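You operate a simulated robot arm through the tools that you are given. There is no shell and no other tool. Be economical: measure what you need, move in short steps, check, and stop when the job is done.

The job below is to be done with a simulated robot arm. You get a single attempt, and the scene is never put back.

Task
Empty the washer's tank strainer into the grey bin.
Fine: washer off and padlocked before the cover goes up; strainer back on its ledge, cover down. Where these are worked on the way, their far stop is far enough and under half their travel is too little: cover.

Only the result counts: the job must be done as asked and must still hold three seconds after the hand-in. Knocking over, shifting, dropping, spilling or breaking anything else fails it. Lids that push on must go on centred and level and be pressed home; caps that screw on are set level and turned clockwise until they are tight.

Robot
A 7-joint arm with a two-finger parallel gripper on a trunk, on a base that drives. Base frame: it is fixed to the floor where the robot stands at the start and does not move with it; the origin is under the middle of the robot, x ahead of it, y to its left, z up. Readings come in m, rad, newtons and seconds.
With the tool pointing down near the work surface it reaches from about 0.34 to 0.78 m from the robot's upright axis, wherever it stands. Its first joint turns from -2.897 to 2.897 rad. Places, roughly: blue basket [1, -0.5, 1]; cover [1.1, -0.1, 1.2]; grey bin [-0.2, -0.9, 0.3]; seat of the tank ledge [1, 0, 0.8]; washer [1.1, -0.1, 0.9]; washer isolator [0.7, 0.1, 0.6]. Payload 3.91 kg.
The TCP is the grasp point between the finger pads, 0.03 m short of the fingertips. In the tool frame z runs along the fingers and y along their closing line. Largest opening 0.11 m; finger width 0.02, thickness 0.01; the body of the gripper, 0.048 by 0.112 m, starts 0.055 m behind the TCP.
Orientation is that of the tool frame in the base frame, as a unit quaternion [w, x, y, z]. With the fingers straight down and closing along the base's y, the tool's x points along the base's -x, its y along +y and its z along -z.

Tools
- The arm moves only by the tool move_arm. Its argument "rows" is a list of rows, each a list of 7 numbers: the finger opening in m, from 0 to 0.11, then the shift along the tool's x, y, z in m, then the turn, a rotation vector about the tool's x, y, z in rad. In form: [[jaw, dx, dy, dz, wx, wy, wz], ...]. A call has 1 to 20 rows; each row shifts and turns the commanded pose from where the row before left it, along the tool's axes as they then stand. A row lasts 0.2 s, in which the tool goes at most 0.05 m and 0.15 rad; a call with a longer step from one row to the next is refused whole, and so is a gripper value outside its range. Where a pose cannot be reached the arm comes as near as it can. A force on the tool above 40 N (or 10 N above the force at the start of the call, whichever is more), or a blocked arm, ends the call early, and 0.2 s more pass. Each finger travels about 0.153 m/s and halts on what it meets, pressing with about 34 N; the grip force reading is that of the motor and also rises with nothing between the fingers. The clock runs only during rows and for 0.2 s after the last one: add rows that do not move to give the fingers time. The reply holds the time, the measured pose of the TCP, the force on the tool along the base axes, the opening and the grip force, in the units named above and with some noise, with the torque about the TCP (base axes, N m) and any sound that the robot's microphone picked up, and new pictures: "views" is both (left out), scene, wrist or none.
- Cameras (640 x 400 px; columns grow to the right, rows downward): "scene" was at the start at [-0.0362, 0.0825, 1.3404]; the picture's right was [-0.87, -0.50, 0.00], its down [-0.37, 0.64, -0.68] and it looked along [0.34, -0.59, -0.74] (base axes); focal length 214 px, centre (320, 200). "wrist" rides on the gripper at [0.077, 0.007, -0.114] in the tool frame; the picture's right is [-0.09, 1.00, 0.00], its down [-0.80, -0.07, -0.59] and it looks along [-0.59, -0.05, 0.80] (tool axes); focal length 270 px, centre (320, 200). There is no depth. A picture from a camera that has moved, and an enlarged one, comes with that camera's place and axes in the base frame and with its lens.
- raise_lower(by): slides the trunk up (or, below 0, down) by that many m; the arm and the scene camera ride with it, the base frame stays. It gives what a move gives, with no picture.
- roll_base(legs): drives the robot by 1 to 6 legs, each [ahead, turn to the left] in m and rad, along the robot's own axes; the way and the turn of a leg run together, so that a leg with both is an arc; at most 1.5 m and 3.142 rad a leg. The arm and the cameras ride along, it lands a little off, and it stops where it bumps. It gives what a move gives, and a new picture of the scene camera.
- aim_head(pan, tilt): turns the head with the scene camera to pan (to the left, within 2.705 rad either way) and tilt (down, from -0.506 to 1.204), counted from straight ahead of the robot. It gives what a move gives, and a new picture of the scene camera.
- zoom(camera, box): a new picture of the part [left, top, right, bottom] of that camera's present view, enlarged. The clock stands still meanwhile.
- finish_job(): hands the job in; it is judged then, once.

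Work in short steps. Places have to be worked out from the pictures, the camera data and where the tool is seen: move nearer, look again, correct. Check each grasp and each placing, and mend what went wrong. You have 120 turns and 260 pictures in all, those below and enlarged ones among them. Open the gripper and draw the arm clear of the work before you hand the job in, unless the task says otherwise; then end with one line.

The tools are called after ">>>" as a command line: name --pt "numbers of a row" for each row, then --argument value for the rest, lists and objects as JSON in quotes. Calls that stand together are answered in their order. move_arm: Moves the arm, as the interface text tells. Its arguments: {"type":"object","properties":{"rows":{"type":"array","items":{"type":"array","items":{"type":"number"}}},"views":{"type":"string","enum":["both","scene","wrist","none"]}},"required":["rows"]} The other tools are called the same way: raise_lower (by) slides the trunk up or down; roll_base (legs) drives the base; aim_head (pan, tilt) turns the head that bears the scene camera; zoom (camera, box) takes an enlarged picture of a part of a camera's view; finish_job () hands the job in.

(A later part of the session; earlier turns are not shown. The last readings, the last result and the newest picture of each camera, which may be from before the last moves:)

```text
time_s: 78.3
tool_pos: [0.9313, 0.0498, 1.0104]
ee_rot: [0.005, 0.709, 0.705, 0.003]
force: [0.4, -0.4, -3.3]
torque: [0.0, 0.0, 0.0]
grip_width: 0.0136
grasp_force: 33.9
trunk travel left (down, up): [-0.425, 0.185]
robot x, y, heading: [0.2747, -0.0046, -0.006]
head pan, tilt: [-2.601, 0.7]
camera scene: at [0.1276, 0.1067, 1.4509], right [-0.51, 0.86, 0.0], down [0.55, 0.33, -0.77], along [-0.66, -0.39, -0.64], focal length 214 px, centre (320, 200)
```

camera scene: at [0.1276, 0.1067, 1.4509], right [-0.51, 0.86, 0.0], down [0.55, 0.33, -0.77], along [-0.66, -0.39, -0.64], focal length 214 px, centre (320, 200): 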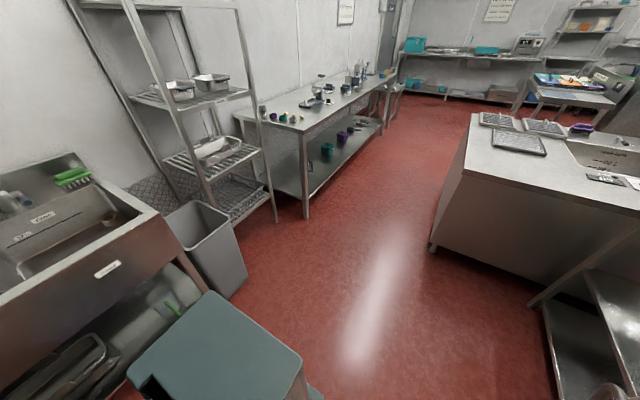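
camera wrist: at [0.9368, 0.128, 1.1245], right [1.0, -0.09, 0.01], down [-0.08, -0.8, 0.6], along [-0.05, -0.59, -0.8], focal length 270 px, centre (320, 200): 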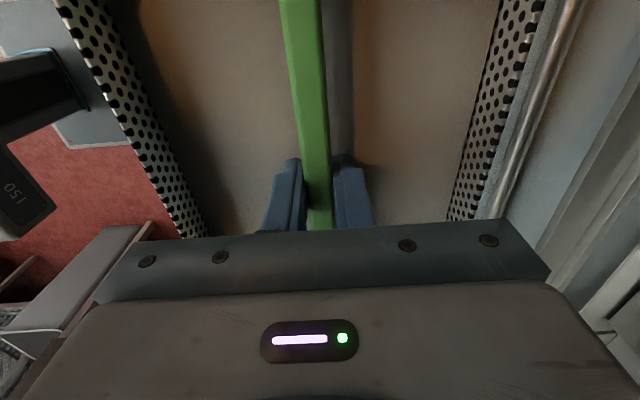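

Free floor behind; the bin's rim is at z≈0.63, its mouth x −0.33…−0.08, y −0.74…−1.05. I back out 0.48 m with the tray level.

>>> roll_base --legs '[[-0.2, 0.0]]'

>>> roll_base --legs '[[-0.28, 0.0]]'

>>> aim_head --pan -0.1 --tilt 0.75

```text
time_s: 79.9
tool_pos: [0.7329, 0.0526, 1.0114]
ee_rot: [0.005, 0.709, 0.705, 0.003]
force: [0.2, 0.5, -4.1]
torque: [-0.01, 0.01, -0.03]
grip_width: 0.0134
grasp_force: 33.8
trunk travel left (down, up): [-0.425, 0.185]
robot x, y, heading: [0.0768, -0.0001, -0.01]
head pan, tilt: [-2.601, 0.7]
camera scene: at [-0.0702, 0.1083, 1.4509], right [-0.51, 0.86, 0.0], down [0.55, 0.33, -0.77], along [-0.66, -0.39, -0.64], focal length 214 px, centre (320, 200)
```

scene: 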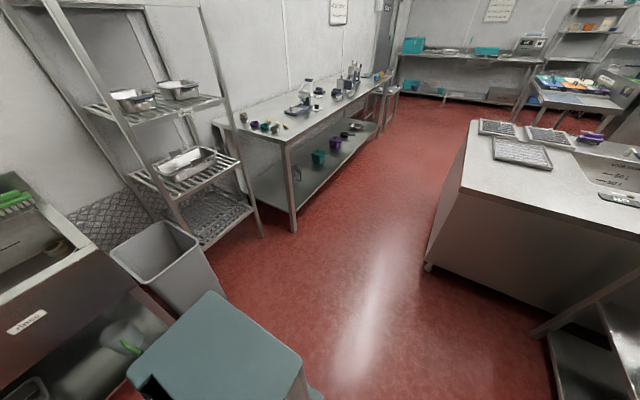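

```text
time_s: 81.8
tool_pos: [0.4551, 0.0521, 1.0101]
ee_rot: [0.005, 0.711, 0.703, 0.003]
force: [0.4, -0.4, -3.1]
torque: [0.01, 0.04, -0.02]
grip_width: 0.0135
grasp_force: 33.3
trunk travel left (down, up): [-0.425, 0.185]
robot x, y, heading: [-0.2014, 0.0053, -0.016]
head pan, tilt: [-2.601, 0.7]
camera scene: at [-0.3492, 0.1122, 1.4509], right [-0.5, 0.86, 0.0], down [0.56, 0.32, -0.77], along [-0.66, -0.38, -0.64], focal length 214 px, centre (320, 200)
```

scene: 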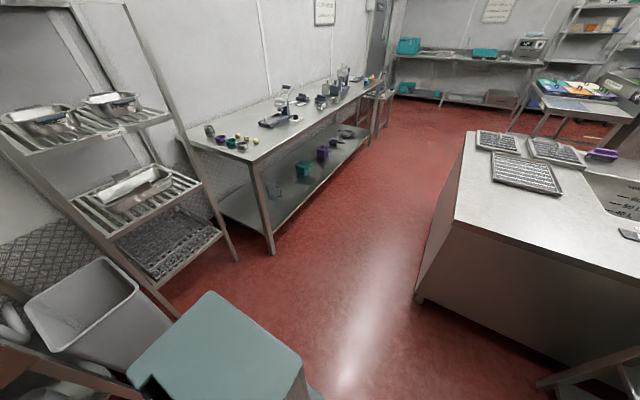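

```text
time_s: 84.1
tool_pos: [0.4547, 0.0518, 1.0098]
ee_rot: [0.004, 0.71, 0.704, 0.002]
force: [1.2, -0.3, -4.3]
torque: [0.03, 0.0, -0.01]
grip_width: 0.0132
grasp_force: 34.3
trunk travel left (down, up): [-0.425, 0.185]
robot x, y, heading: [-0.2025, 0.0024, -0.017]
head pan, tilt: [-0.099, 0.75]
camera scene: at [-0.1932, 0.1455, 1.4466], right [-0.11, -0.99, 0.0], down [-0.68, 0.08, -0.73], along [0.73, -0.08, -0.68], focal length 214 px, centre (320, 200)
```

scene: 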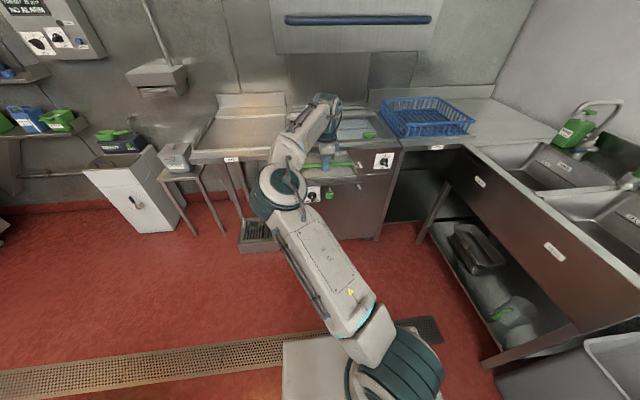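

Tray is clear of the washer and level. I turn right to face the bin.

>>> roll_base --legs '[[0.0, -0.78]]'

>>> roll_base --legs '[[0.0, -0.775]]'

```text
time_s: 86.5
tool_pos: [0.2995, -0.4231, 1.0098]
ee_rot: [0.005, 0.924, 0.382, 0.002]
force: [0.0, 0.3, -3.3]
torque: [0.0, -0.04, -0.01]
grip_width: 0.0135
grasp_force: 33.9
trunk travel left (down, up): [-0.425, 0.185]
robot x, y, heading: [-0.202, 0.0049, -0.79]
head pan, tilt: [-0.099, 0.75]
camera scene: at [-0.0962, 0.0987, 1.4466], right [-0.78, -0.63, 0.0], down [-0.43, 0.53, -0.73], along [0.46, -0.57, -0.68], focal length 214 px, centre (320, 200)
```

scene: 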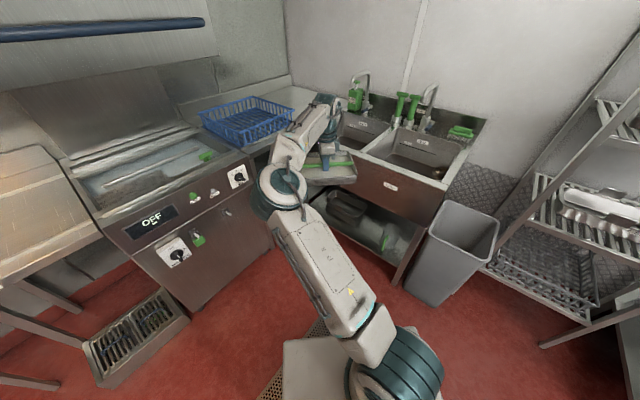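

```text
time_s: 89.0
tool_pos: [-0.1338, -0.6535, 1.0103]
ee_rot: [0.005, 1.0, 0.01, 0.0]
force: [0.0, -0.3, -3.9]
torque: [0.0, -0.03, -0.03]
grip_width: 0.0138
grasp_force: 33.9
trunk travel left (down, up): [-0.425, 0.185]
robot x, y, heading: [-0.2032, 0.0025, -1.551]
head pan, tilt: [-0.099, 0.75]
camera scene: at [-0.0598, -0.0005, 1.4466], right [-1.0, 0.08, 0.0], down [0.06, 0.68, -0.73], along [-0.06, -0.73, -0.68], focal length 214 px, centre (320, 200)
```

scene: 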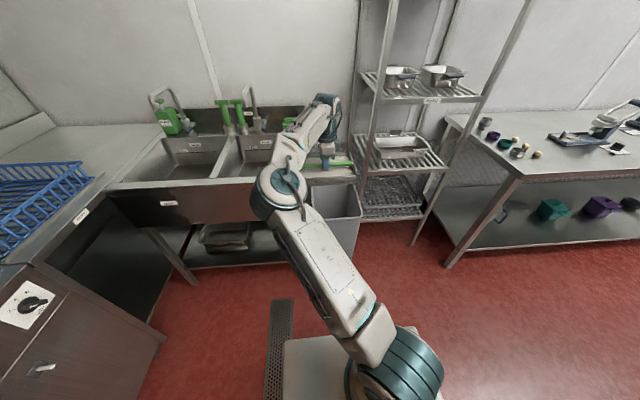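

The bin mouth is confirmed at x −0.35…−0.10, y −0.72…−1.03. I drive 0.25 m ahead so the tray is over it.

>>> roll_base --legs '[[0.25, 0.0]]'

>>> move_arm --pt "0.0 -0.025 0 0 0 0 0" --pt "0.0 -0.03 0 0 0 0 0" --pt "0.0 -0.03 0 0 0 0 0" --pt "0.0 0 0 0.025 0 0 0" --pt "0.0 0 0 0.03 0 0 0" --pt "0.0 0 0 0.03 0 0 0"

```text
time_s: 90.8
tool_pos: [-0.1291, -0.9046, 1.0113]
ee_rot: [0.005, 1.0, 0.011, -0.002]
force: [0.4, 0.0, -3.3]
torque: [-0.01, -0.01, 0.01]
grip_width: 0.0136
grasp_force: 34.9
trunk travel left (down, up): [-0.425, 0.185]
robot x, y, heading: [-0.1968, -0.2538, -1.556]
head pan, tilt: [-0.099, 0.75]
camera scene: at [-0.055, -0.2527, 1.4466], right [-1.0, 0.08, 0.0], down [0.06, 0.68, -0.73], along [-0.06, -0.73, -0.68], focal length 214 px, centre (320, 200)
```

scene: 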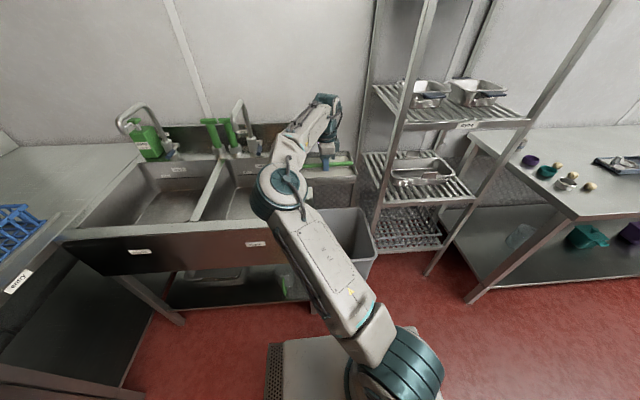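

```text
time_s: 92.2
tool_pos: [-0.2126, -0.9079, 0.9251]
ee_rot: [0.005, 1.0, 0.01, -0.002]
force: [0.7, -0.9, -2.8]
torque: [0.02, 0.03, -0.02]
grip_width: 0.0134
grasp_force: 33.4
trunk travel left (down, up): [-0.425, 0.185]
robot x, y, heading: [-0.1986, -0.2475, -1.55]
head pan, tilt: [-0.099, 0.75]
camera scene: at [-0.0552, -0.2525, 1.4467], right [-1.0, 0.08, 0.0], down [0.06, 0.68, -0.73], along [-0.06, -0.73, -0.68], focal length 214 px, centre (320, 200)
camera wrist: at [-0.1364, -0.9119, 1.0395], right [-0.07, -1.0, 0.01], down [-0.8, 0.06, 0.6], along [-0.6, 0.03, -0.8], focal length 270 px, centre (320, 200)
```

scene: 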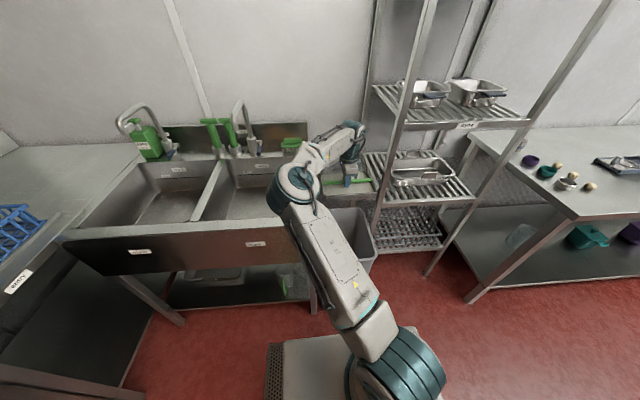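
wrist: 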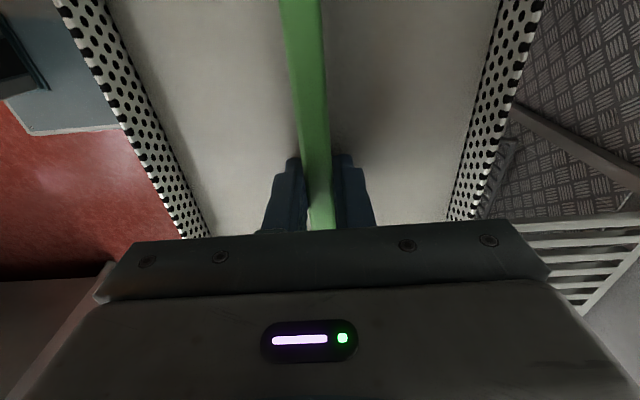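

Tray is centred over the mouth. I tilt it outward about the handle, in two halves.

>>> move_arm --pt "0.0 0 0 0 -0.12 0 0" --pt "0.0 0 0 0 -0.12 0 0" --pt "0.0 0 0 0 -0.12 0 0" --pt "0.0 0 0 0 -0.12 0 0" --pt "0.0 0 0 0 -0.12 0 0" --pt "0.0 0 0 0 -0.12 0 0" --pt "0.0 0 0 0 -0.12 0 0"

```text
time_s: 93.8
tool_pos: [-0.2136, -0.907, 0.9246]
ee_rot: [0.414, 0.91, 0.01, 0.002]
force: [0.0, 0.7, -1.5]
torque: [0.04, 0.01, 0.0]
grip_width: 0.0136
grasp_force: 33.9
trunk travel left (down, up): [-0.425, 0.185]
robot x, y, heading: [-0.1998, -0.251, -1.552]
head pan, tilt: [-0.099, 0.75]
camera scene: at [-0.055, -0.2523, 1.4466], right [-1.0, 0.08, 0.0], down [0.06, 0.68, -0.73], along [-0.06, -0.73, -0.68], focal length 214 px, centre (320, 200)
camera wrist: at [-0.1383, -0.8241, 1.0054], right [-0.07, -0.66, 0.75], down [-0.81, 0.48, 0.34], along [-0.58, -0.58, -0.57], focal length 270 px, centre (320, 200)
```

scene: 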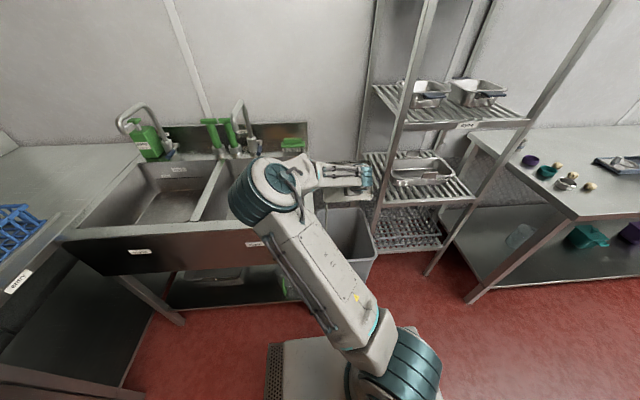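
wrist: 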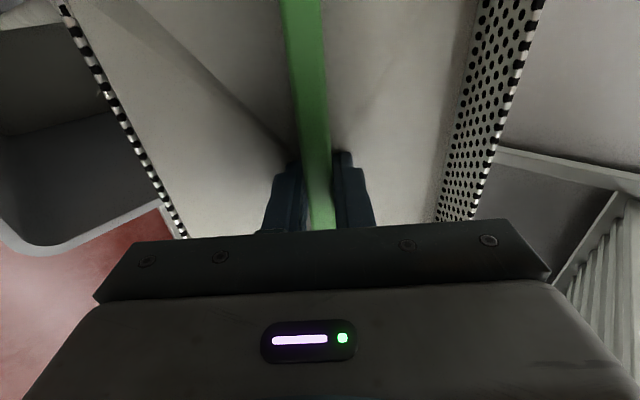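

>>> move_arm --pt "0.0 0 0 0 -0.14 0 0" --pt "0.0 0 0 0 -0.14 0 0" --pt "0.0 0 0 0 -0.14 0 0" --pt "0.0 0 0 0 -0.14 0 0" --pt "0.0 0 0 0 -0.14 0 0" --pt "0.0 0 0 0 -0.14 0 0"

```text
time_s: 95.2
tool_pos: [-0.214, -0.9091, 0.9667]
ee_rot: [0.635, 0.773, 0.009, 0.006]
force: [0.2, 0.6, -1.0]
torque: [0.02, 0.01, -0.05]
grip_width: 0.0133
grasp_force: 33.9
out of reach, approached as far as the arm can: row 4, 5, 6
trunk travel left (down, up): [-0.425, 0.185]
robot x, y, heading: [-0.1959, -0.2513, -1.555]
head pan, tilt: [-0.099, 0.75]
camera scene: at [-0.055, -0.2522, 1.4466], right [-1.0, 0.08, 0.0], down [0.06, 0.68, -0.73], along [-0.06, -0.73, -0.68], focal length 214 px, centre (320, 200)
camera wrist: at [-0.1397, -0.7959, 0.9949], right [-0.08, -0.19, 0.98], down [-0.81, 0.58, 0.05], along [-0.58, -0.79, -0.2], focal length 270 px, centre (320, 200)
```

scene: 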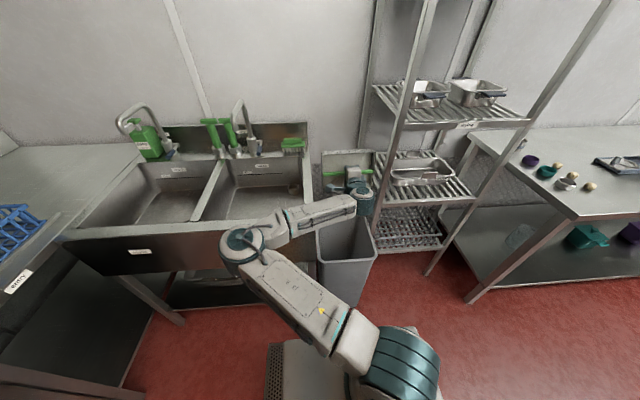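
wrist: 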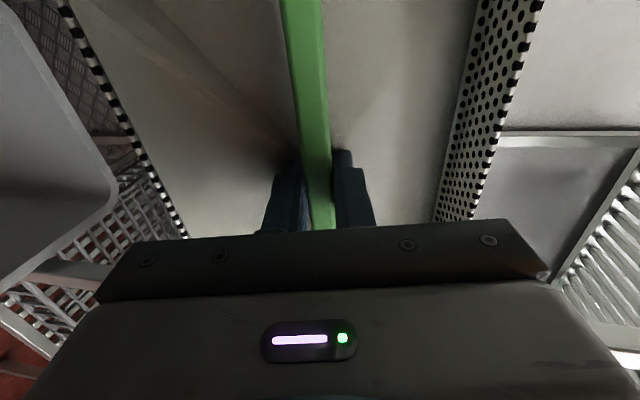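

Tilt is now about 79° and the load fell from 4 N to about 1.5 N. I check the tray and the bin.

>>> zoom --camera "scene" --box '[280, 130, 420, 270]'

>>> zoom --camera "wrist" --box '[60, 0, 560, 240]'

```text
2.86 times, centred on (350, 200) of scene
camera zoom: at [-0.055, -0.2522, 1.4466], right [-1.0, 0.08, 0.0], down [0.06, 0.68, -0.73], along [-0.06, -0.73, -0.68], focal length 613 px, centre (234, 200)
```

zoom: 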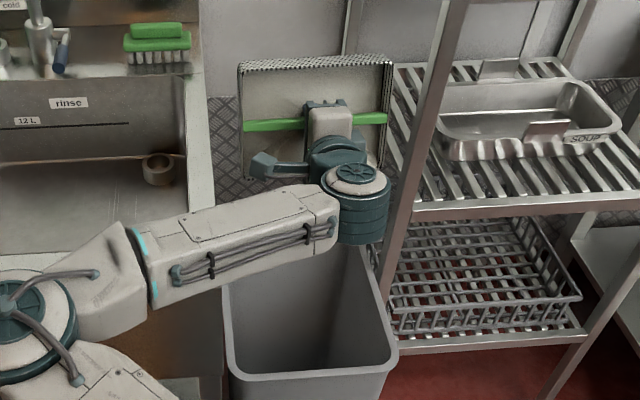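

```text
1.28 times, centred on (310, 120) of wrist
camera zoom: at [-0.1397, -0.7959, 0.9949], right [-0.08, -0.19, 0.98], down [-0.81, 0.58, 0.05], along [-0.58, -0.79, -0.2], focal length 346 px, centre (333, 302)
```

zoom: 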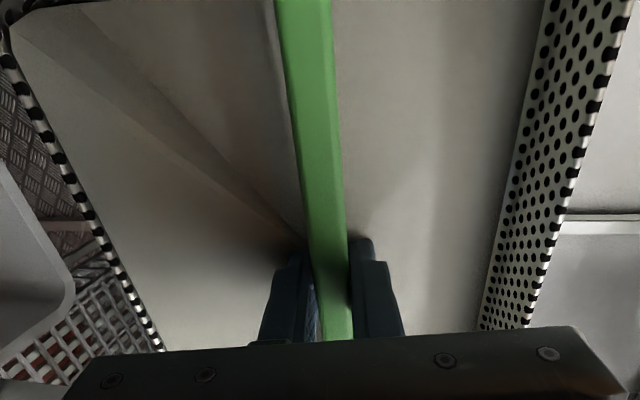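

The floor of the tray looks clear. To be sure I raise the tool relative to the shoulder, which allows tilting past 90°.

>>> move_arm --pt "0.0 0 0.03 0 0 0 0" --pt "0.0 0 0.03 0 0 0 0" --pt "0.0 0 0.03 0 0 0 0" --pt "0.0 0 0.03 0 -0.1 0 0" --pt "0.0 0 0.03 0 -0.1 0 0" --pt "0.0 0 0.02 0 -0.1 0 0" --pt "0.0 0 0.02 0 -0.1 0 0" --pt "0.0 0 0.0 0 -0.1 0 0" --pt "0.0 0 0.0 0 -0.1 0 0"

```text
time_s: 97.2
tool_pos: [-0.1952, -0.9219, 1.1719]
ee_rot: [0.75, 0.661, 0.005, 0.004]
force: [0.1, -0.1, -1.9]
torque: [0.01, -0.01, -0.02]
grip_width: 0.0135
grasp_force: 33.8
out of reach, approached as far as the arm can: row 6, 7, 8, 9
trunk travel left (down, up): [-0.425, 0.185]
robot x, y, heading: [-0.1983, -0.2519, -1.555]
head pan, tilt: [-0.099, 0.75]
camera scene: at [-0.055, -0.2522, 1.4466], right [-1.0, 0.08, 0.0], down [0.06, 0.68, -0.73], along [-0.06, -0.73, -0.68], focal length 214 px, centre (320, 200)
camera wrist: at [-0.12, -0.8071, 1.1649], right [-0.09, 0.12, 0.99], down [-0.81, 0.57, -0.14], along [-0.58, -0.81, 0.05], focal length 270 px, centre (320, 200)
```

scene: 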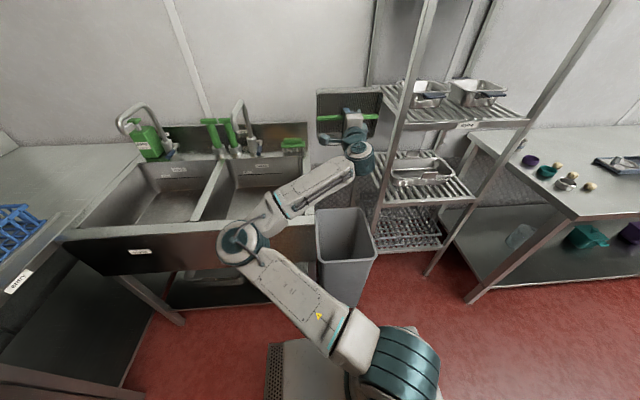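
wrist: 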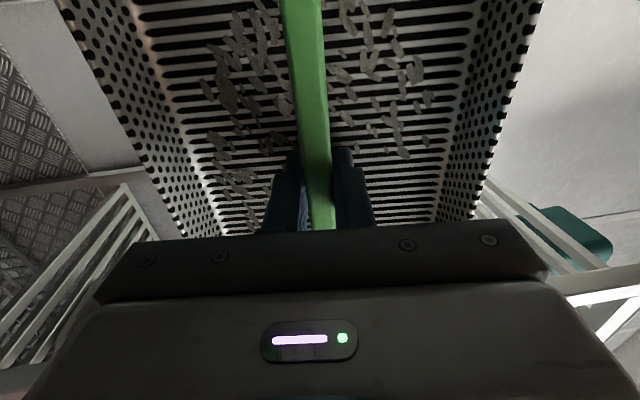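

Past 97° the sludge has gone and only bits cling to the slotted floor. I hold a second and look again.

>>> move_arm --pt "0.0 0 0 0 0 0 0" --pt "0.0 0 0 0 0 0 0" --pt "0.0 0 0 0 0 0 0" --pt "0.0 0 0 0 0 0 0" --pt "0.0 0 0 0 0 0 0" --views "wrist"

>>> zoom --camera "scene" --box '[280, 60, 440, 280]'

```text
time_s: 98.4
tool_pos: [-0.1958, -0.9237, 1.1725]
ee_rot: [0.75, 0.661, 0.005, 0.004]
force: [0.2, 0.5, -0.5]
torque: [0.0, 0.0, 0.04]
grip_width: 0.0133
grasp_force: 34.2
trunk travel left (down, up): [-0.425, 0.185]
robot x, y, heading: [-0.1943, -0.2453, -1.554]
head pan, tilt: [-0.099, 0.75]
camera wrist: at [-0.1202, -0.8071, 1.1648], right [-0.09, 0.12, 0.99], down [-0.81, 0.57, -0.14], along [-0.58, -0.81, 0.05], focal length 270 px, centre (320, 200)
```

wrist: 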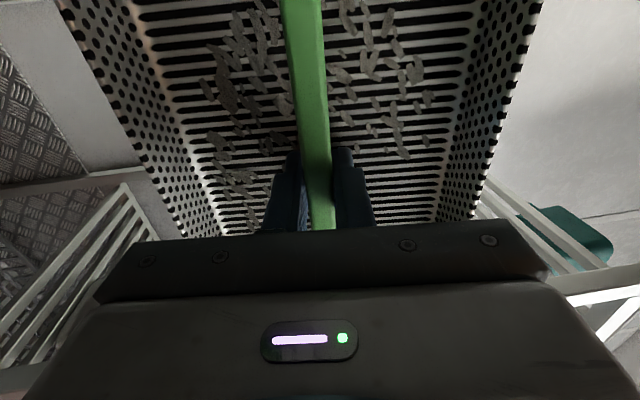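

```text
1.82 times, centred on (360, 170) of scene
camera zoom: at [-0.0551, -0.2522, 1.4466], right [-1.0, 0.08, 0.0], down [0.06, 0.68, -0.73], along [-0.06, -0.73, -0.68], focal length 390 px, centre (247, 254)
```

zoom: 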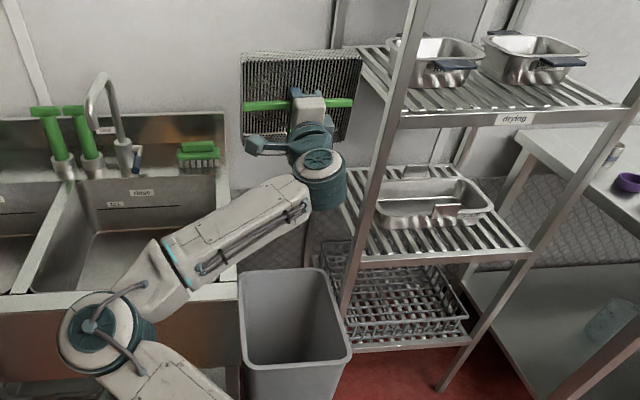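

The bits still cling, so I raise the arm further and tilt more.

>>> move_arm --pt "0.0 0 0.04 -0.01 0 0 0" --pt "0.0 0 0.04 -0.01 0 0 0" --pt "0.0 0 0.04 -0.01 0 0 0" --pt "0.0 0 0.03 -0.01 0 0 0" --pt "0.0 0 0 0 -0.12 0 0" --pt "0.0 0 0 0 -0.12 0 0" --pt "0.0 0 0 0 -0.12 0 0" --pt "0.0 0 0 0 -0.12 0 0" --pt "0.0 0 0 0 -0.12 0 0"

```text
time_s: 100.4
tool_pos: [-0.1966, -0.8643, 1.3167]
ee_rot: [0.824, 0.566, 0.003, 0.005]
force: [-0.3, -0.4, -0.7]
torque: [0.05, 0.03, -0.01]
grip_width: 0.0139
grasp_force: 33.7
out of reach, approached as far as the arm can: row 7, 8, 9
trunk travel left (down, up): [-0.425, 0.185]
robot x, y, heading: [-0.1989, -0.2459, -1.555]
head pan, tilt: [-0.099, 0.75]
camera scene: at [-0.0551, -0.2522, 1.4466], right [-1.0, 0.08, 0.0], down [0.06, 0.68, -0.73], along [-0.06, -0.73, -0.68], focal length 214 px, centre (320, 200)
camera wrist: at [-0.1218, -0.7537, 1.2811], right [-0.09, 0.36, 0.93], down [-0.81, 0.52, -0.28], along [-0.58, -0.78, 0.24], focal length 270 px, centre (320, 200)
```

scene: 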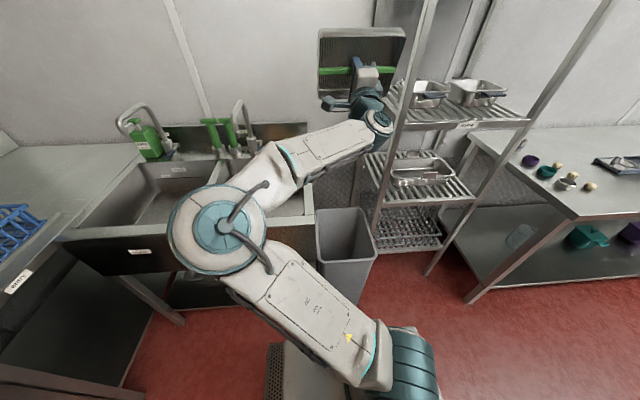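
wrist: 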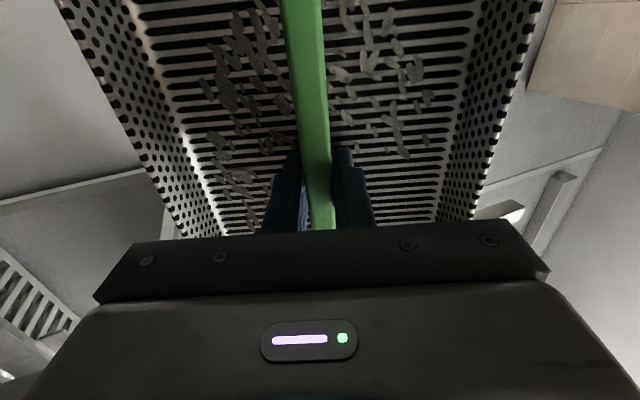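

>>> zoom --camera "wrist" --box '[180, 0, 480, 190]'

>>> aim_head --pan -0.15 --tilt 1.1

>>> zoom --camera "scene" --box '[260, 80, 440, 220]'

```text
2.11 times, centred on (330, 95) of wrist
camera zoom: at [-0.1218, -0.7537, 1.2811], right [-0.09, 0.36, 0.93], down [-0.81, 0.52, -0.28], along [-0.58, -0.78, 0.24], focal length 569 px, centre (299, 421)
```

zoom: 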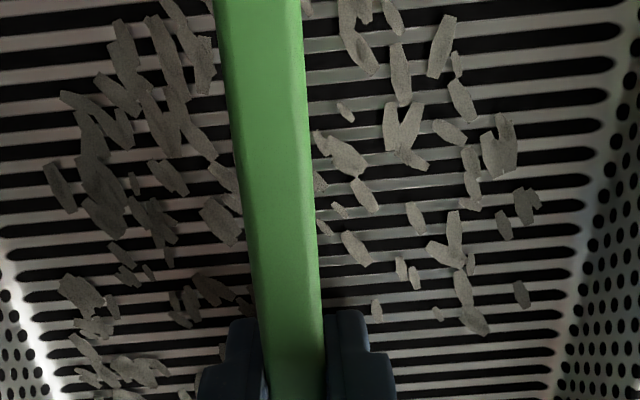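

```text
time_s: 101.2
tool_pos: [-0.1972, -0.8651, 1.3167]
ee_rot: [0.824, 0.567, 0.004, 0.004]
force: [0.3, -0.5, -1.9]
torque: [0.05, -0.01, -0.01]
grip_width: 0.0135
grasp_force: 33.7
trunk travel left (down, up): [-0.425, 0.185]
robot x, y, heading: [-0.2003, -0.2485, -1.553]
head pan, tilt: [-0.15, 1.1]
camera scene: at [-0.0567, -0.2322, 1.4209], right [-0.99, 0.13, 0.0], down [0.12, 0.88, -0.45], along [-0.06, -0.45, -0.89], focal length 214 px, centre (320, 200)
```

scene: 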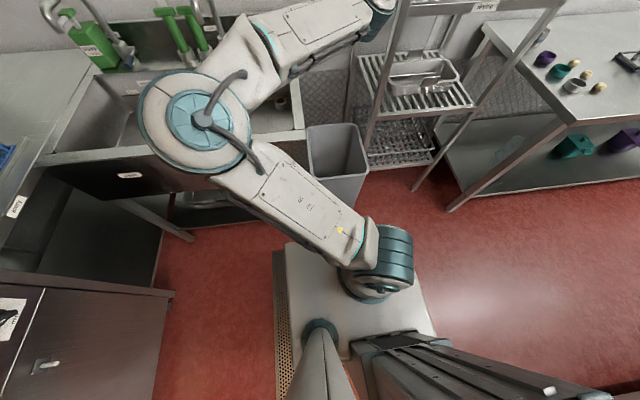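

```text
2.86 times, centred on (350, 150) of scene
camera zoom: at [-0.0567, -0.2322, 1.4209], right [-0.99, 0.13, 0.0], down [0.12, 0.88, -0.45], along [-0.06, -0.45, -0.89], focal length 613 px, centre (234, 343)
```

zoom: 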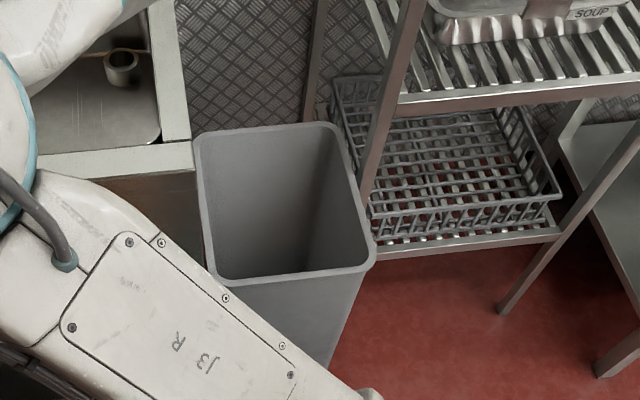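

The bin is right below and nothing lies on the floor; flat bits remain on the tray. I raise the arm and tilt more to see if they come off.

>>> move_arm --pt "0.0 0 0.04 0.01 0 0 0" --pt "0.0 0 0.04 0.01 0 0 0" --pt "0.0 0 0.03 0.01 0 0 0" --pt "0.0 0 0 0 -0.12 0 0" --pt "0.0 0 0 0 -0.12 0 0" --pt "0.0 0 0 0 -0.12 0 0" --pt "0.0 0 0 0 -0.12 0 0" --views "wrist"

```text
time_s: 102.8
tool_pos: [-0.1972, -0.8539, 1.4296]
ee_rot: [0.857, 0.515, 0.004, 0.005]
force: [0.4, 0.0, -1.8]
torque: [0.03, -0.02, 0.02]
grip_width: 0.0134
grasp_force: 34.0
out of reach, approached as far as the arm can: row 5, 6, 7
trunk travel left (down, up): [-0.425, 0.185]
robot x, y, heading: [-0.1984, -0.2494, -1.553]
head pan, tilt: [-0.15, 1.1]
camera wrist: at [-0.1221, -0.7483, 1.3818], right [-0.09, 0.46, 0.88], down [-0.81, 0.48, -0.34], along [-0.58, -0.74, 0.33], focal length 270 px, centre (320, 200)
```

wrist: 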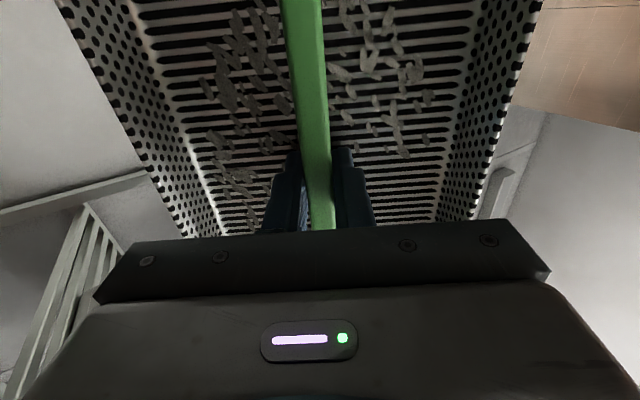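

No change at 118°. I lower the trunk to be nearer the bin and give the tray a few quick shakes.

>>> raise_lower --by -0.3

>>> move_arm --pt "0.0 0 0 -0.03 0 0 0" --pt "0.0 0 0 0.03 0 0 0" --pt "0.0 0 0 -0.03 0 0 0" --pt "0.0 0 0 0.03 0 0 0" --pt "0.0 0 -0.03 0 0 0 0" --pt "0.0 0 0.03 0 0 0 0" --pt "0.0 0 -0.03 0 0 0 0" --pt "0.0 0 0.03 0 0 0 0" --pt "0.0 0 0 0 0 0 0"

```text
time_s: 105.8
tool_pos: [-0.197, -0.8533, 1.13]
ee_rot: [0.857, 0.516, 0.004, 0.004]
force: [0.0, -0.6, -0.8]
torque: [0.03, 0.02, -0.01]
grip_width: 0.0136
grasp_force: 34.2
trunk travel left (down, up): [-0.125, 0.485]
robot x, y, heading: [-0.1962, -0.2496, -1.557]
head pan, tilt: [-0.15, 1.1]
```

```text
time_s: 107.8
tool_pos: [-0.1971, -0.8556, 1.129]
ee_rot: [0.857, 0.516, 0.004, 0.005]
force: [-0.4, 0.1, -1.2]
torque: [0.05, 0.03, 0.02]
grip_width: 0.0137
grasp_force: 34.2
trunk travel left (down, up): [-0.125, 0.485]
robot x, y, heading: [-0.1983, -0.2536, -1.558]
head pan, tilt: [-0.15, 1.1]
camera scene: at [-0.0568, -0.2321, 1.1209], right [-0.99, 0.13, 0.0], down [0.12, 0.88, -0.45], along [-0.06, -0.45, -0.89], focal length 214 px, centre (320, 200)
camera wrist: at [-0.1219, -0.7494, 1.0819], right [-0.09, 0.46, 0.88], down [-0.81, 0.48, -0.34], along [-0.58, -0.74, 0.33], focal length 270 px, centre (320, 200)
```

scene: 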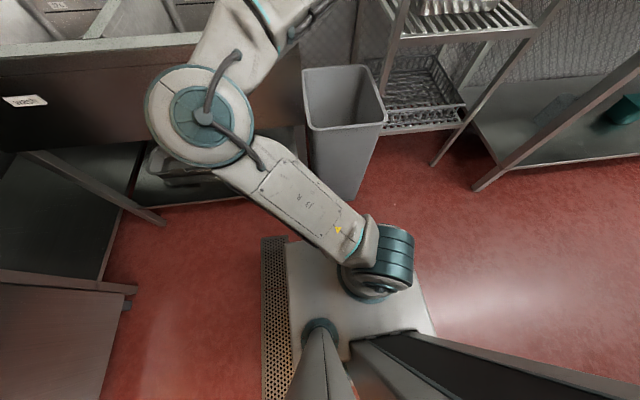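
wrist: 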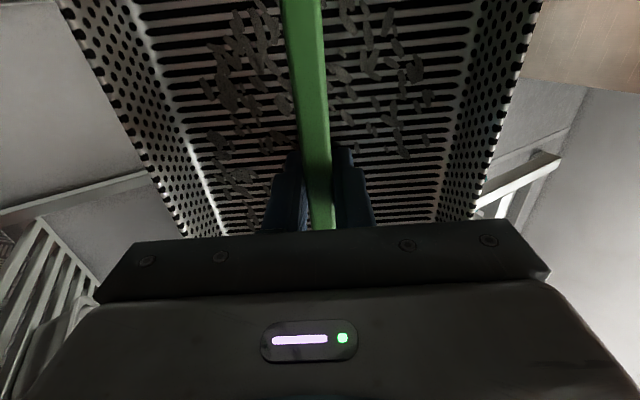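

>>> move_arm --pt "0.0 0 0.04 0.02 0 0 0" --pt "0.0 0 0.04 0.02 0 0 0" --pt "0.0 0 0.04 0.01 -0.1 0 0" --pt "0.0 0 0.03 0 -0.12 0 0" --pt "0.0 0 0 0 -0.12 0 0" --pt "0.0 0 0 0 -0.12 0 0" --pt "0.0 0 0 0 -0.12 0 0" --pt "0.0 0 0 0 -0.12 0 0" --pt "0.0 0 0 0 -0.12 0 0"

```text
time_s: 109.8
tool_pos: [-0.1963, -0.826, 1.284]
ee_rot: [0.908, 0.419, 0.002, 0.006]
force: [-0.2, -0.2, -0.7]
torque: [0.03, -0.03, -0.01]
grip_width: 0.0134
grasp_force: 33.9
out of reach, approached as far as the arm can: row 5, 6, 7, 8, 9
trunk travel left (down, up): [-0.125, 0.485]
robot x, y, heading: [-0.1969, -0.2461, -1.55]
head pan, tilt: [-0.15, 1.1]
camera scene: at [-0.0568, -0.2321, 1.1209], right [-0.99, 0.13, 0.0], down [0.12, 0.88, -0.45], along [-0.06, -0.45, -0.89], focal length 214 px, centre (320, 200)
camera wrist: at [-0.1207, -0.7328, 1.214], right [-0.09, 0.65, 0.76], down [-0.81, 0.4, -0.44], along [-0.58, -0.65, 0.48], focal length 270 px, centre (320, 200)
```

scene: 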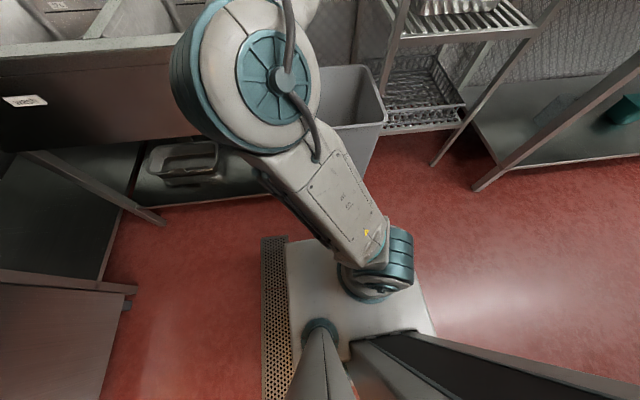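
wrist: 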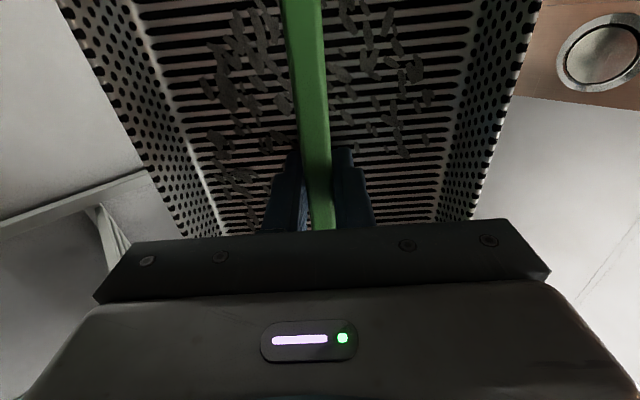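

At 130° the marks are exactly unchanged, so they are stuck-on stains and the load has gone. I turn the tray back upright over the bin.

>>> move_arm --pt "0.0 0 -0.03 0 0.142 0 0" --pt "0.0 0 -0.035 0 0.142 0 0" --pt "0.0 0 -0.035 0 0.142 0 0" --pt "0.0 0 -0.035 0 0.142 0 0" --pt "0.0 0 -0.035 0 0.142 0 0" --pt "0.0 0 -0.03 0 0.142 0 0" --pt "0.0 0 -0.03 0 0.142 0 0" --pt "0.0 0 0 0 0.142 0 0" --views "wrist"

```text
time_s: 111.6
tool_pos: [-0.1974, -0.8872, 1.0719]
ee_rot: [0.539, 0.842, 0.005, 0.003]
force: [-1.0, 0.0, -1.1]
torque: [0.02, 0.02, 0.0]
grip_width: 0.0133
grasp_force: 33.7
trunk travel left (down, up): [-0.125, 0.485]
robot x, y, heading: [-0.1976, -0.2493, -1.556]
head pan, tilt: [-0.15, 1.1]
camera wrist: at [-0.1224, -0.7851, 1.1257], right [-0.08, -0.42, 0.9], down [-0.81, 0.56, 0.19], along [-0.58, -0.71, -0.38], focal length 270 px, centre (320, 200)
```

wrist: 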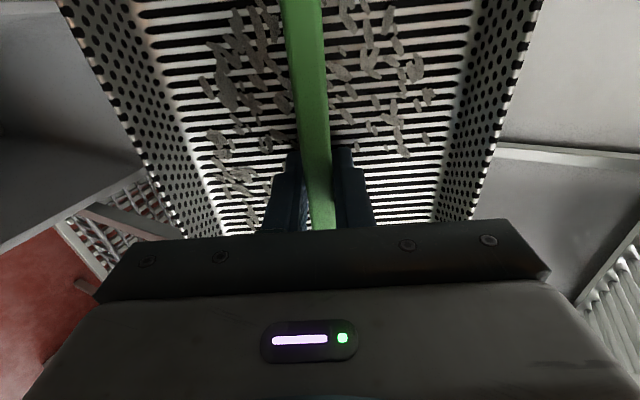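

>>> move_arm --pt "0.0 0 0 0 0.142 0 0" --pt "0.0 0 0 0 0.142 0 0" --pt "0.0 0 0 0 0.142 0 0" --pt "0.0 0 0 0 0.142 0 0" --pt "0.0 0 0 0 0.142 0 0" --pt "0.0 0 0 0 0.142 0 0" --pt "0.0 0 0 0 0.142 0 0" --pt "0.0 0 0 0 0.142 0 0" --views "wrist"

>>> raise_lower --by 0.2

>>> aim_head --pan -0.25 --tilt 0.9

```text
time_s: 113.4
tool_pos: [-0.1883, -0.8225, 0.988]
ee_rot: [0.029, 1.0, 0.006, -0.002]
force: [0.9, -0.4, -2.1]
torque: [-0.01, -0.01, 0.0]
grip_width: 0.0134
grasp_force: 33.7
out of reach, approached as far as the arm can: row 5, 6, 7, 8
trunk travel left (down, up): [-0.125, 0.485]
robot x, y, heading: [-0.1958, -0.2513, -1.55]
head pan, tilt: [-0.15, 1.1]
camera wrist: at [-0.1121, -0.822, 1.1025], right [-0.08, -1.0, 0.06], down [-0.8, 0.09, 0.59], along [-0.59, 0.0, -0.8], focal length 270 px, centre (320, 200)
```

wrist: 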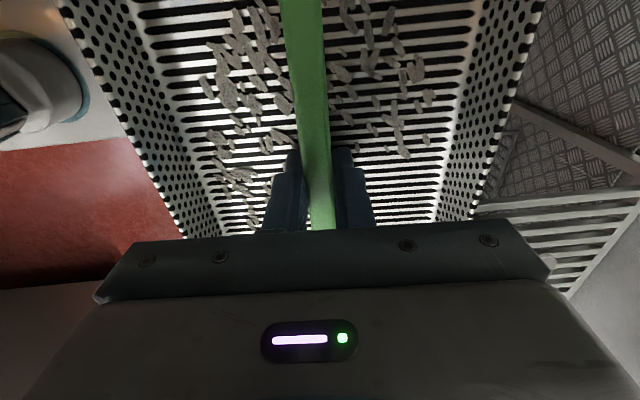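

```text
time_s: 115.6
tool_pos: [-0.1896, -0.8222, 1.1875]
ee_rot: [0.029, 1.0, 0.007, -0.001]
force: [0.2, -0.1, -1.3]
torque: [0.01, 0.03, -0.04]
grip_width: 0.0133
grasp_force: 34.5
trunk travel left (down, up): [-0.325, 0.285]
robot x, y, heading: [-0.1997, -0.2463, -1.549]
head pan, tilt: [-0.15, 1.1]
```

```text
time_s: 116.3
tool_pos: [-0.1895, -0.8225, 1.1893]
ee_rot: [0.029, 1.0, 0.006, -0.001]
force: [0.3, 0.5, -0.6]
torque: [0.01, 0.03, -0.02]
grip_width: 0.0132
grasp_force: 34.6
trunk travel left (down, up): [-0.325, 0.285]
robot x, y, heading: [-0.201, -0.2501, -1.554]
head pan, tilt: [-0.25, 0.901]
camera scene: at [-0.0658, -0.243, 1.3347], right [-0.97, 0.23, 0.0], down [0.18, 0.76, -0.62], along [-0.14, -0.6, -0.78], focal length 214 px, centre (320, 200)
```

scene: 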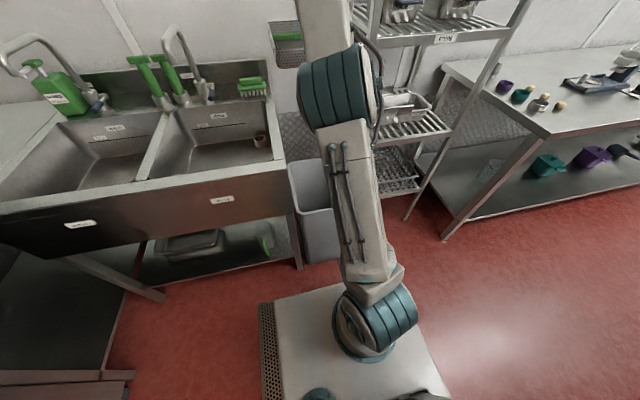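

The tray is upright. I turn left a little and raise the trunk to look down into the bin.

>>> roll_base --legs '[[0.0, 0.75]]'

>>> raise_lower --by 0.28

>>> aim_head --pan -0.85 --tilt 1.0

>>> zoom --camera "scene" --box '[230, 80, 430, 260]'

```text
time_s: 118.7
tool_pos: [0.1978, -0.6637, 1.188]
ee_rot: [0.027, 0.928, 0.37, 0.009]
force: [0.3, 0.1, -1.1]
torque: [0.04, 0.01, 0.0]
grip_width: 0.0135
grasp_force: 33.7
trunk travel left (down, up): [-0.325, 0.285]
robot x, y, heading: [-0.1994, -0.2484, -0.804]
head pan, tilt: [-0.25, 0.901]
camera scene: at [-0.1045, -0.1552, 1.3347], right [-0.87, -0.49, 0.0], down [-0.39, 0.68, -0.62], along [0.31, -0.54, -0.78], focal length 214 px, centre (320, 200)
```

scene: 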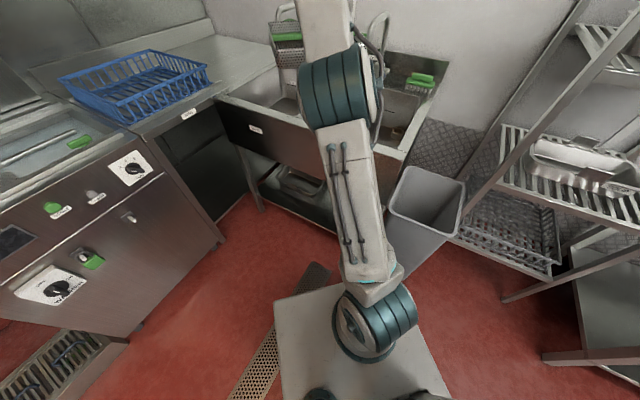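

```text
time_s: 121.5
tool_pos: [0.198, -0.6637, 1.468]
ee_rot: [0.028, 0.929, 0.369, 0.01]
force: [0.1, -0.8, -1.3]
torque: [0.01, -0.01, 0.0]
grip_width: 0.0137
grasp_force: 33.7
trunk travel left (down, up): [-0.605, 0.005]
robot x, y, heading: [-0.1985, -0.2511, -0.807]
head pan, tilt: [-0.25, 0.901]
```

```text
time_s: 122.5
tool_pos: [0.1983, -0.6649, 1.4684]
ee_rot: [0.027, 0.928, 0.37, 0.01]
force: [-0.5, 0.0, -2.4]
torque: [-0.06, 0.01, 0.02]
grip_width: 0.0136
grasp_force: 33.9
trunk travel left (down, up): [-0.605, 0.005]
robot x, y, heading: [-0.2013, -0.2507, -0.81]
head pan, tilt: [-0.85, 1.0]
camera scene: at [-0.1476, -0.159, 1.6075], right [-1.0, 0.08, 0.0], down [0.07, 0.84, -0.54], along [-0.05, -0.54, -0.84], focal length 214 px, centre (320, 200)
```

scene: 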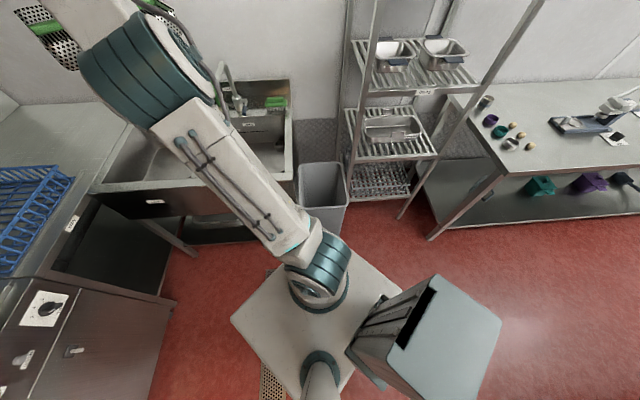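

```text
2.22 times, centred on (330, 170) of scene
camera zoom: at [-0.1476, -0.159, 1.6075], right [-1.0, 0.08, 0.0], down [0.07, 0.84, -0.54], along [-0.05, -0.54, -0.84], focal length 477 px, centre (298, 267)
```

zoom: 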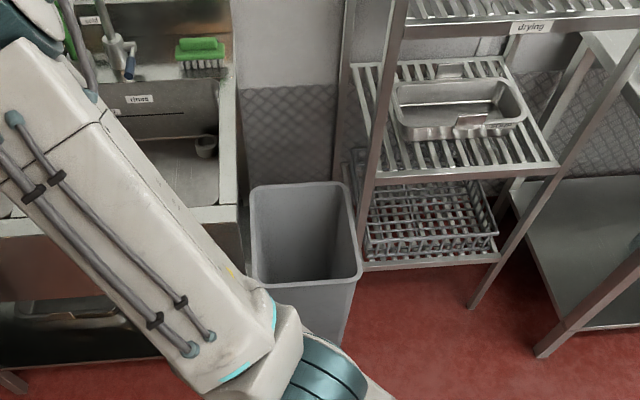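

The floor round the bin is clean. I back away and turn to face the washer again, lowering the trunk to its former height.

>>> raise_lower --by -0.18

>>> roll_base --legs '[[-0.345, 0.0], [0.0, 0.81]]'

>>> aim_head --pan -0.1 --tilt 0.75

```text
time_s: 124.5
tool_pos: [0.1978, -0.664, 1.289]
ee_rot: [0.027, 0.928, 0.371, 0.01]
force: [-0.1, 0.7, -1.2]
torque: [-0.04, 0.0, 0.01]
grip_width: 0.0133
grasp_force: 33.8
trunk travel left (down, up): [-0.425, 0.185]
robot x, y, heading: [-0.1965, -0.2485, -0.806]
head pan, tilt: [-0.85, 1.0]
```

```text
time_s: 128.8
tool_pos: [0.1398, -0.0054, 1.2879]
ee_rot: [0.022, 0.71, 0.704, 0.02]
force: [0.2, 0.5, -2.0]
torque: [0.0, -0.05, 0.01]
grip_width: 0.0136
grasp_force: 34.0
trunk travel left (down, up): [-0.425, 0.185]
robot x, y, heading: [-0.4336, -0.0067, 0.001]
head pan, tilt: [-0.85, 1.0]
camera scene: at [-0.4634, 0.0955, 1.4275], right [-0.75, -0.66, 0.0], down [-0.55, 0.63, -0.54], along [0.36, -0.41, -0.84], focal length 214 px, centre (320, 200)
```

scene: 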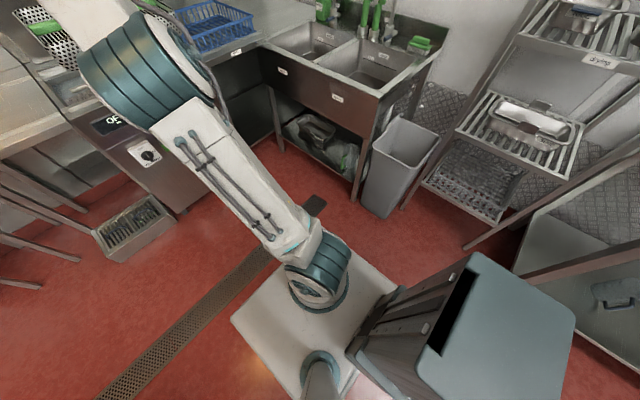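

```text
time_s: 129.9
tool_pos: [0.1392, -0.0068, 1.2876]
ee_rot: [0.021, 0.71, 0.704, 0.02]
force: [-0.3, 0.4, -1.7]
torque: [0.01, -0.01, 0.0]
grip_width: 0.0134
grasp_force: 34.3
trunk travel left (down, up): [-0.425, 0.185]
robot x, y, heading: [-0.4337, -0.0054, -0.007]
head pan, tilt: [-0.099, 0.75]
camera scene: at [-0.4268, 0.1392, 1.4466], right [-0.1, -0.99, 0.0], down [-0.68, 0.07, -0.73], along [0.73, -0.08, -0.68], focal length 214 px, centre (320, 200)
```

scene: 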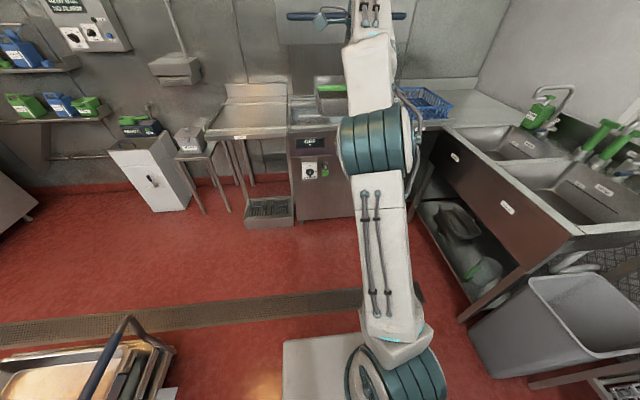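

I bring the tray back to the carry pose used before: lower, level and a little farther out.

>>> move_arm --pt "0.0 0.01 0 0.035 0.047 0 0" --pt "0.0 0.01 0.01 0.035 0 0 0" --pt "0.0 0.01 0.01 0.035 0 0 0" --pt "0.0 0.01 0.015 0.035 0 0 0" --pt "0.0 0.01 0.015 0.035 0 0 0" --pt "0.0 0.006 0.015 0.035 0 0 0" --pt "0.0 0 0.015 0.035 0 0 0" --pt "0.0 0 0 0.033 0 0 0"

```text
time_s: 131.8
tool_pos: [0.2266, 0.0486, 1.0106]
ee_rot: [0.005, 0.71, 0.704, 0.003]
force: [0.3, -0.9, -0.6]
torque: [0.02, 0.0, 0.02]
grip_width: 0.0133
grasp_force: 34.4
trunk travel left (down, up): [-0.425, 0.185]
robot x, y, heading: [-0.4341, -0.0036, -0.004]
head pan, tilt: [-0.099, 0.75]
camera scene: at [-0.4266, 0.1394, 1.4466], right [-0.1, -0.99, 0.0], down [-0.68, 0.07, -0.73], along [0.73, -0.07, -0.68], focal length 214 px, centre (320, 200)
camera wrist: at [0.2327, 0.1263, 1.1252], right [1.0, -0.1, 0.01], down [-0.08, -0.8, 0.6], along [-0.05, -0.59, -0.8], focal length 270 px, centre (320, 200)
```

scene: 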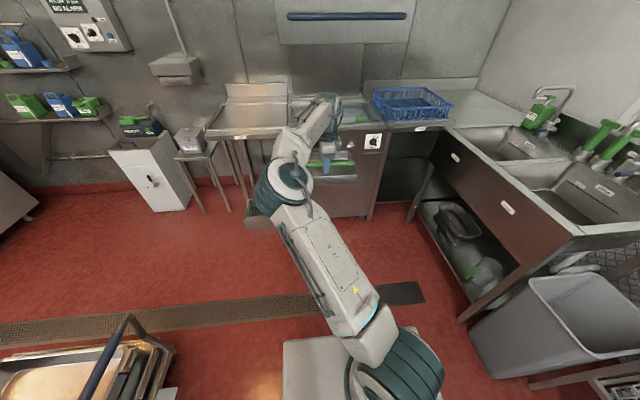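
wrist: 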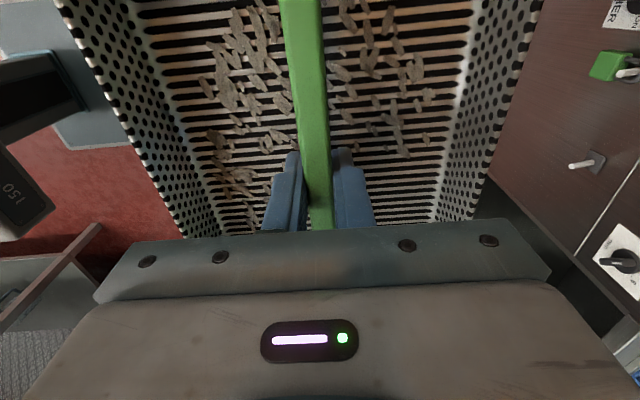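

The posture matches the earlier one. I inspect the residue in this better light.

>>> zoom --camera "wrist" --box '[160, 0, 480, 200]'

```text
2.00 times, centred on (320, 100) of wrist
camera zoom: at [0.2327, 0.1263, 1.1252], right [1.0, -0.1, 0.01], down [-0.08, -0.8, 0.6], along [-0.05, -0.59, -0.8], focal length 541 px, centre (320, 400)
```

zoom: 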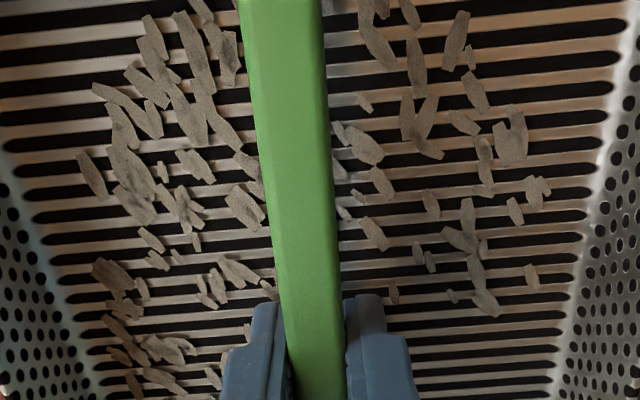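

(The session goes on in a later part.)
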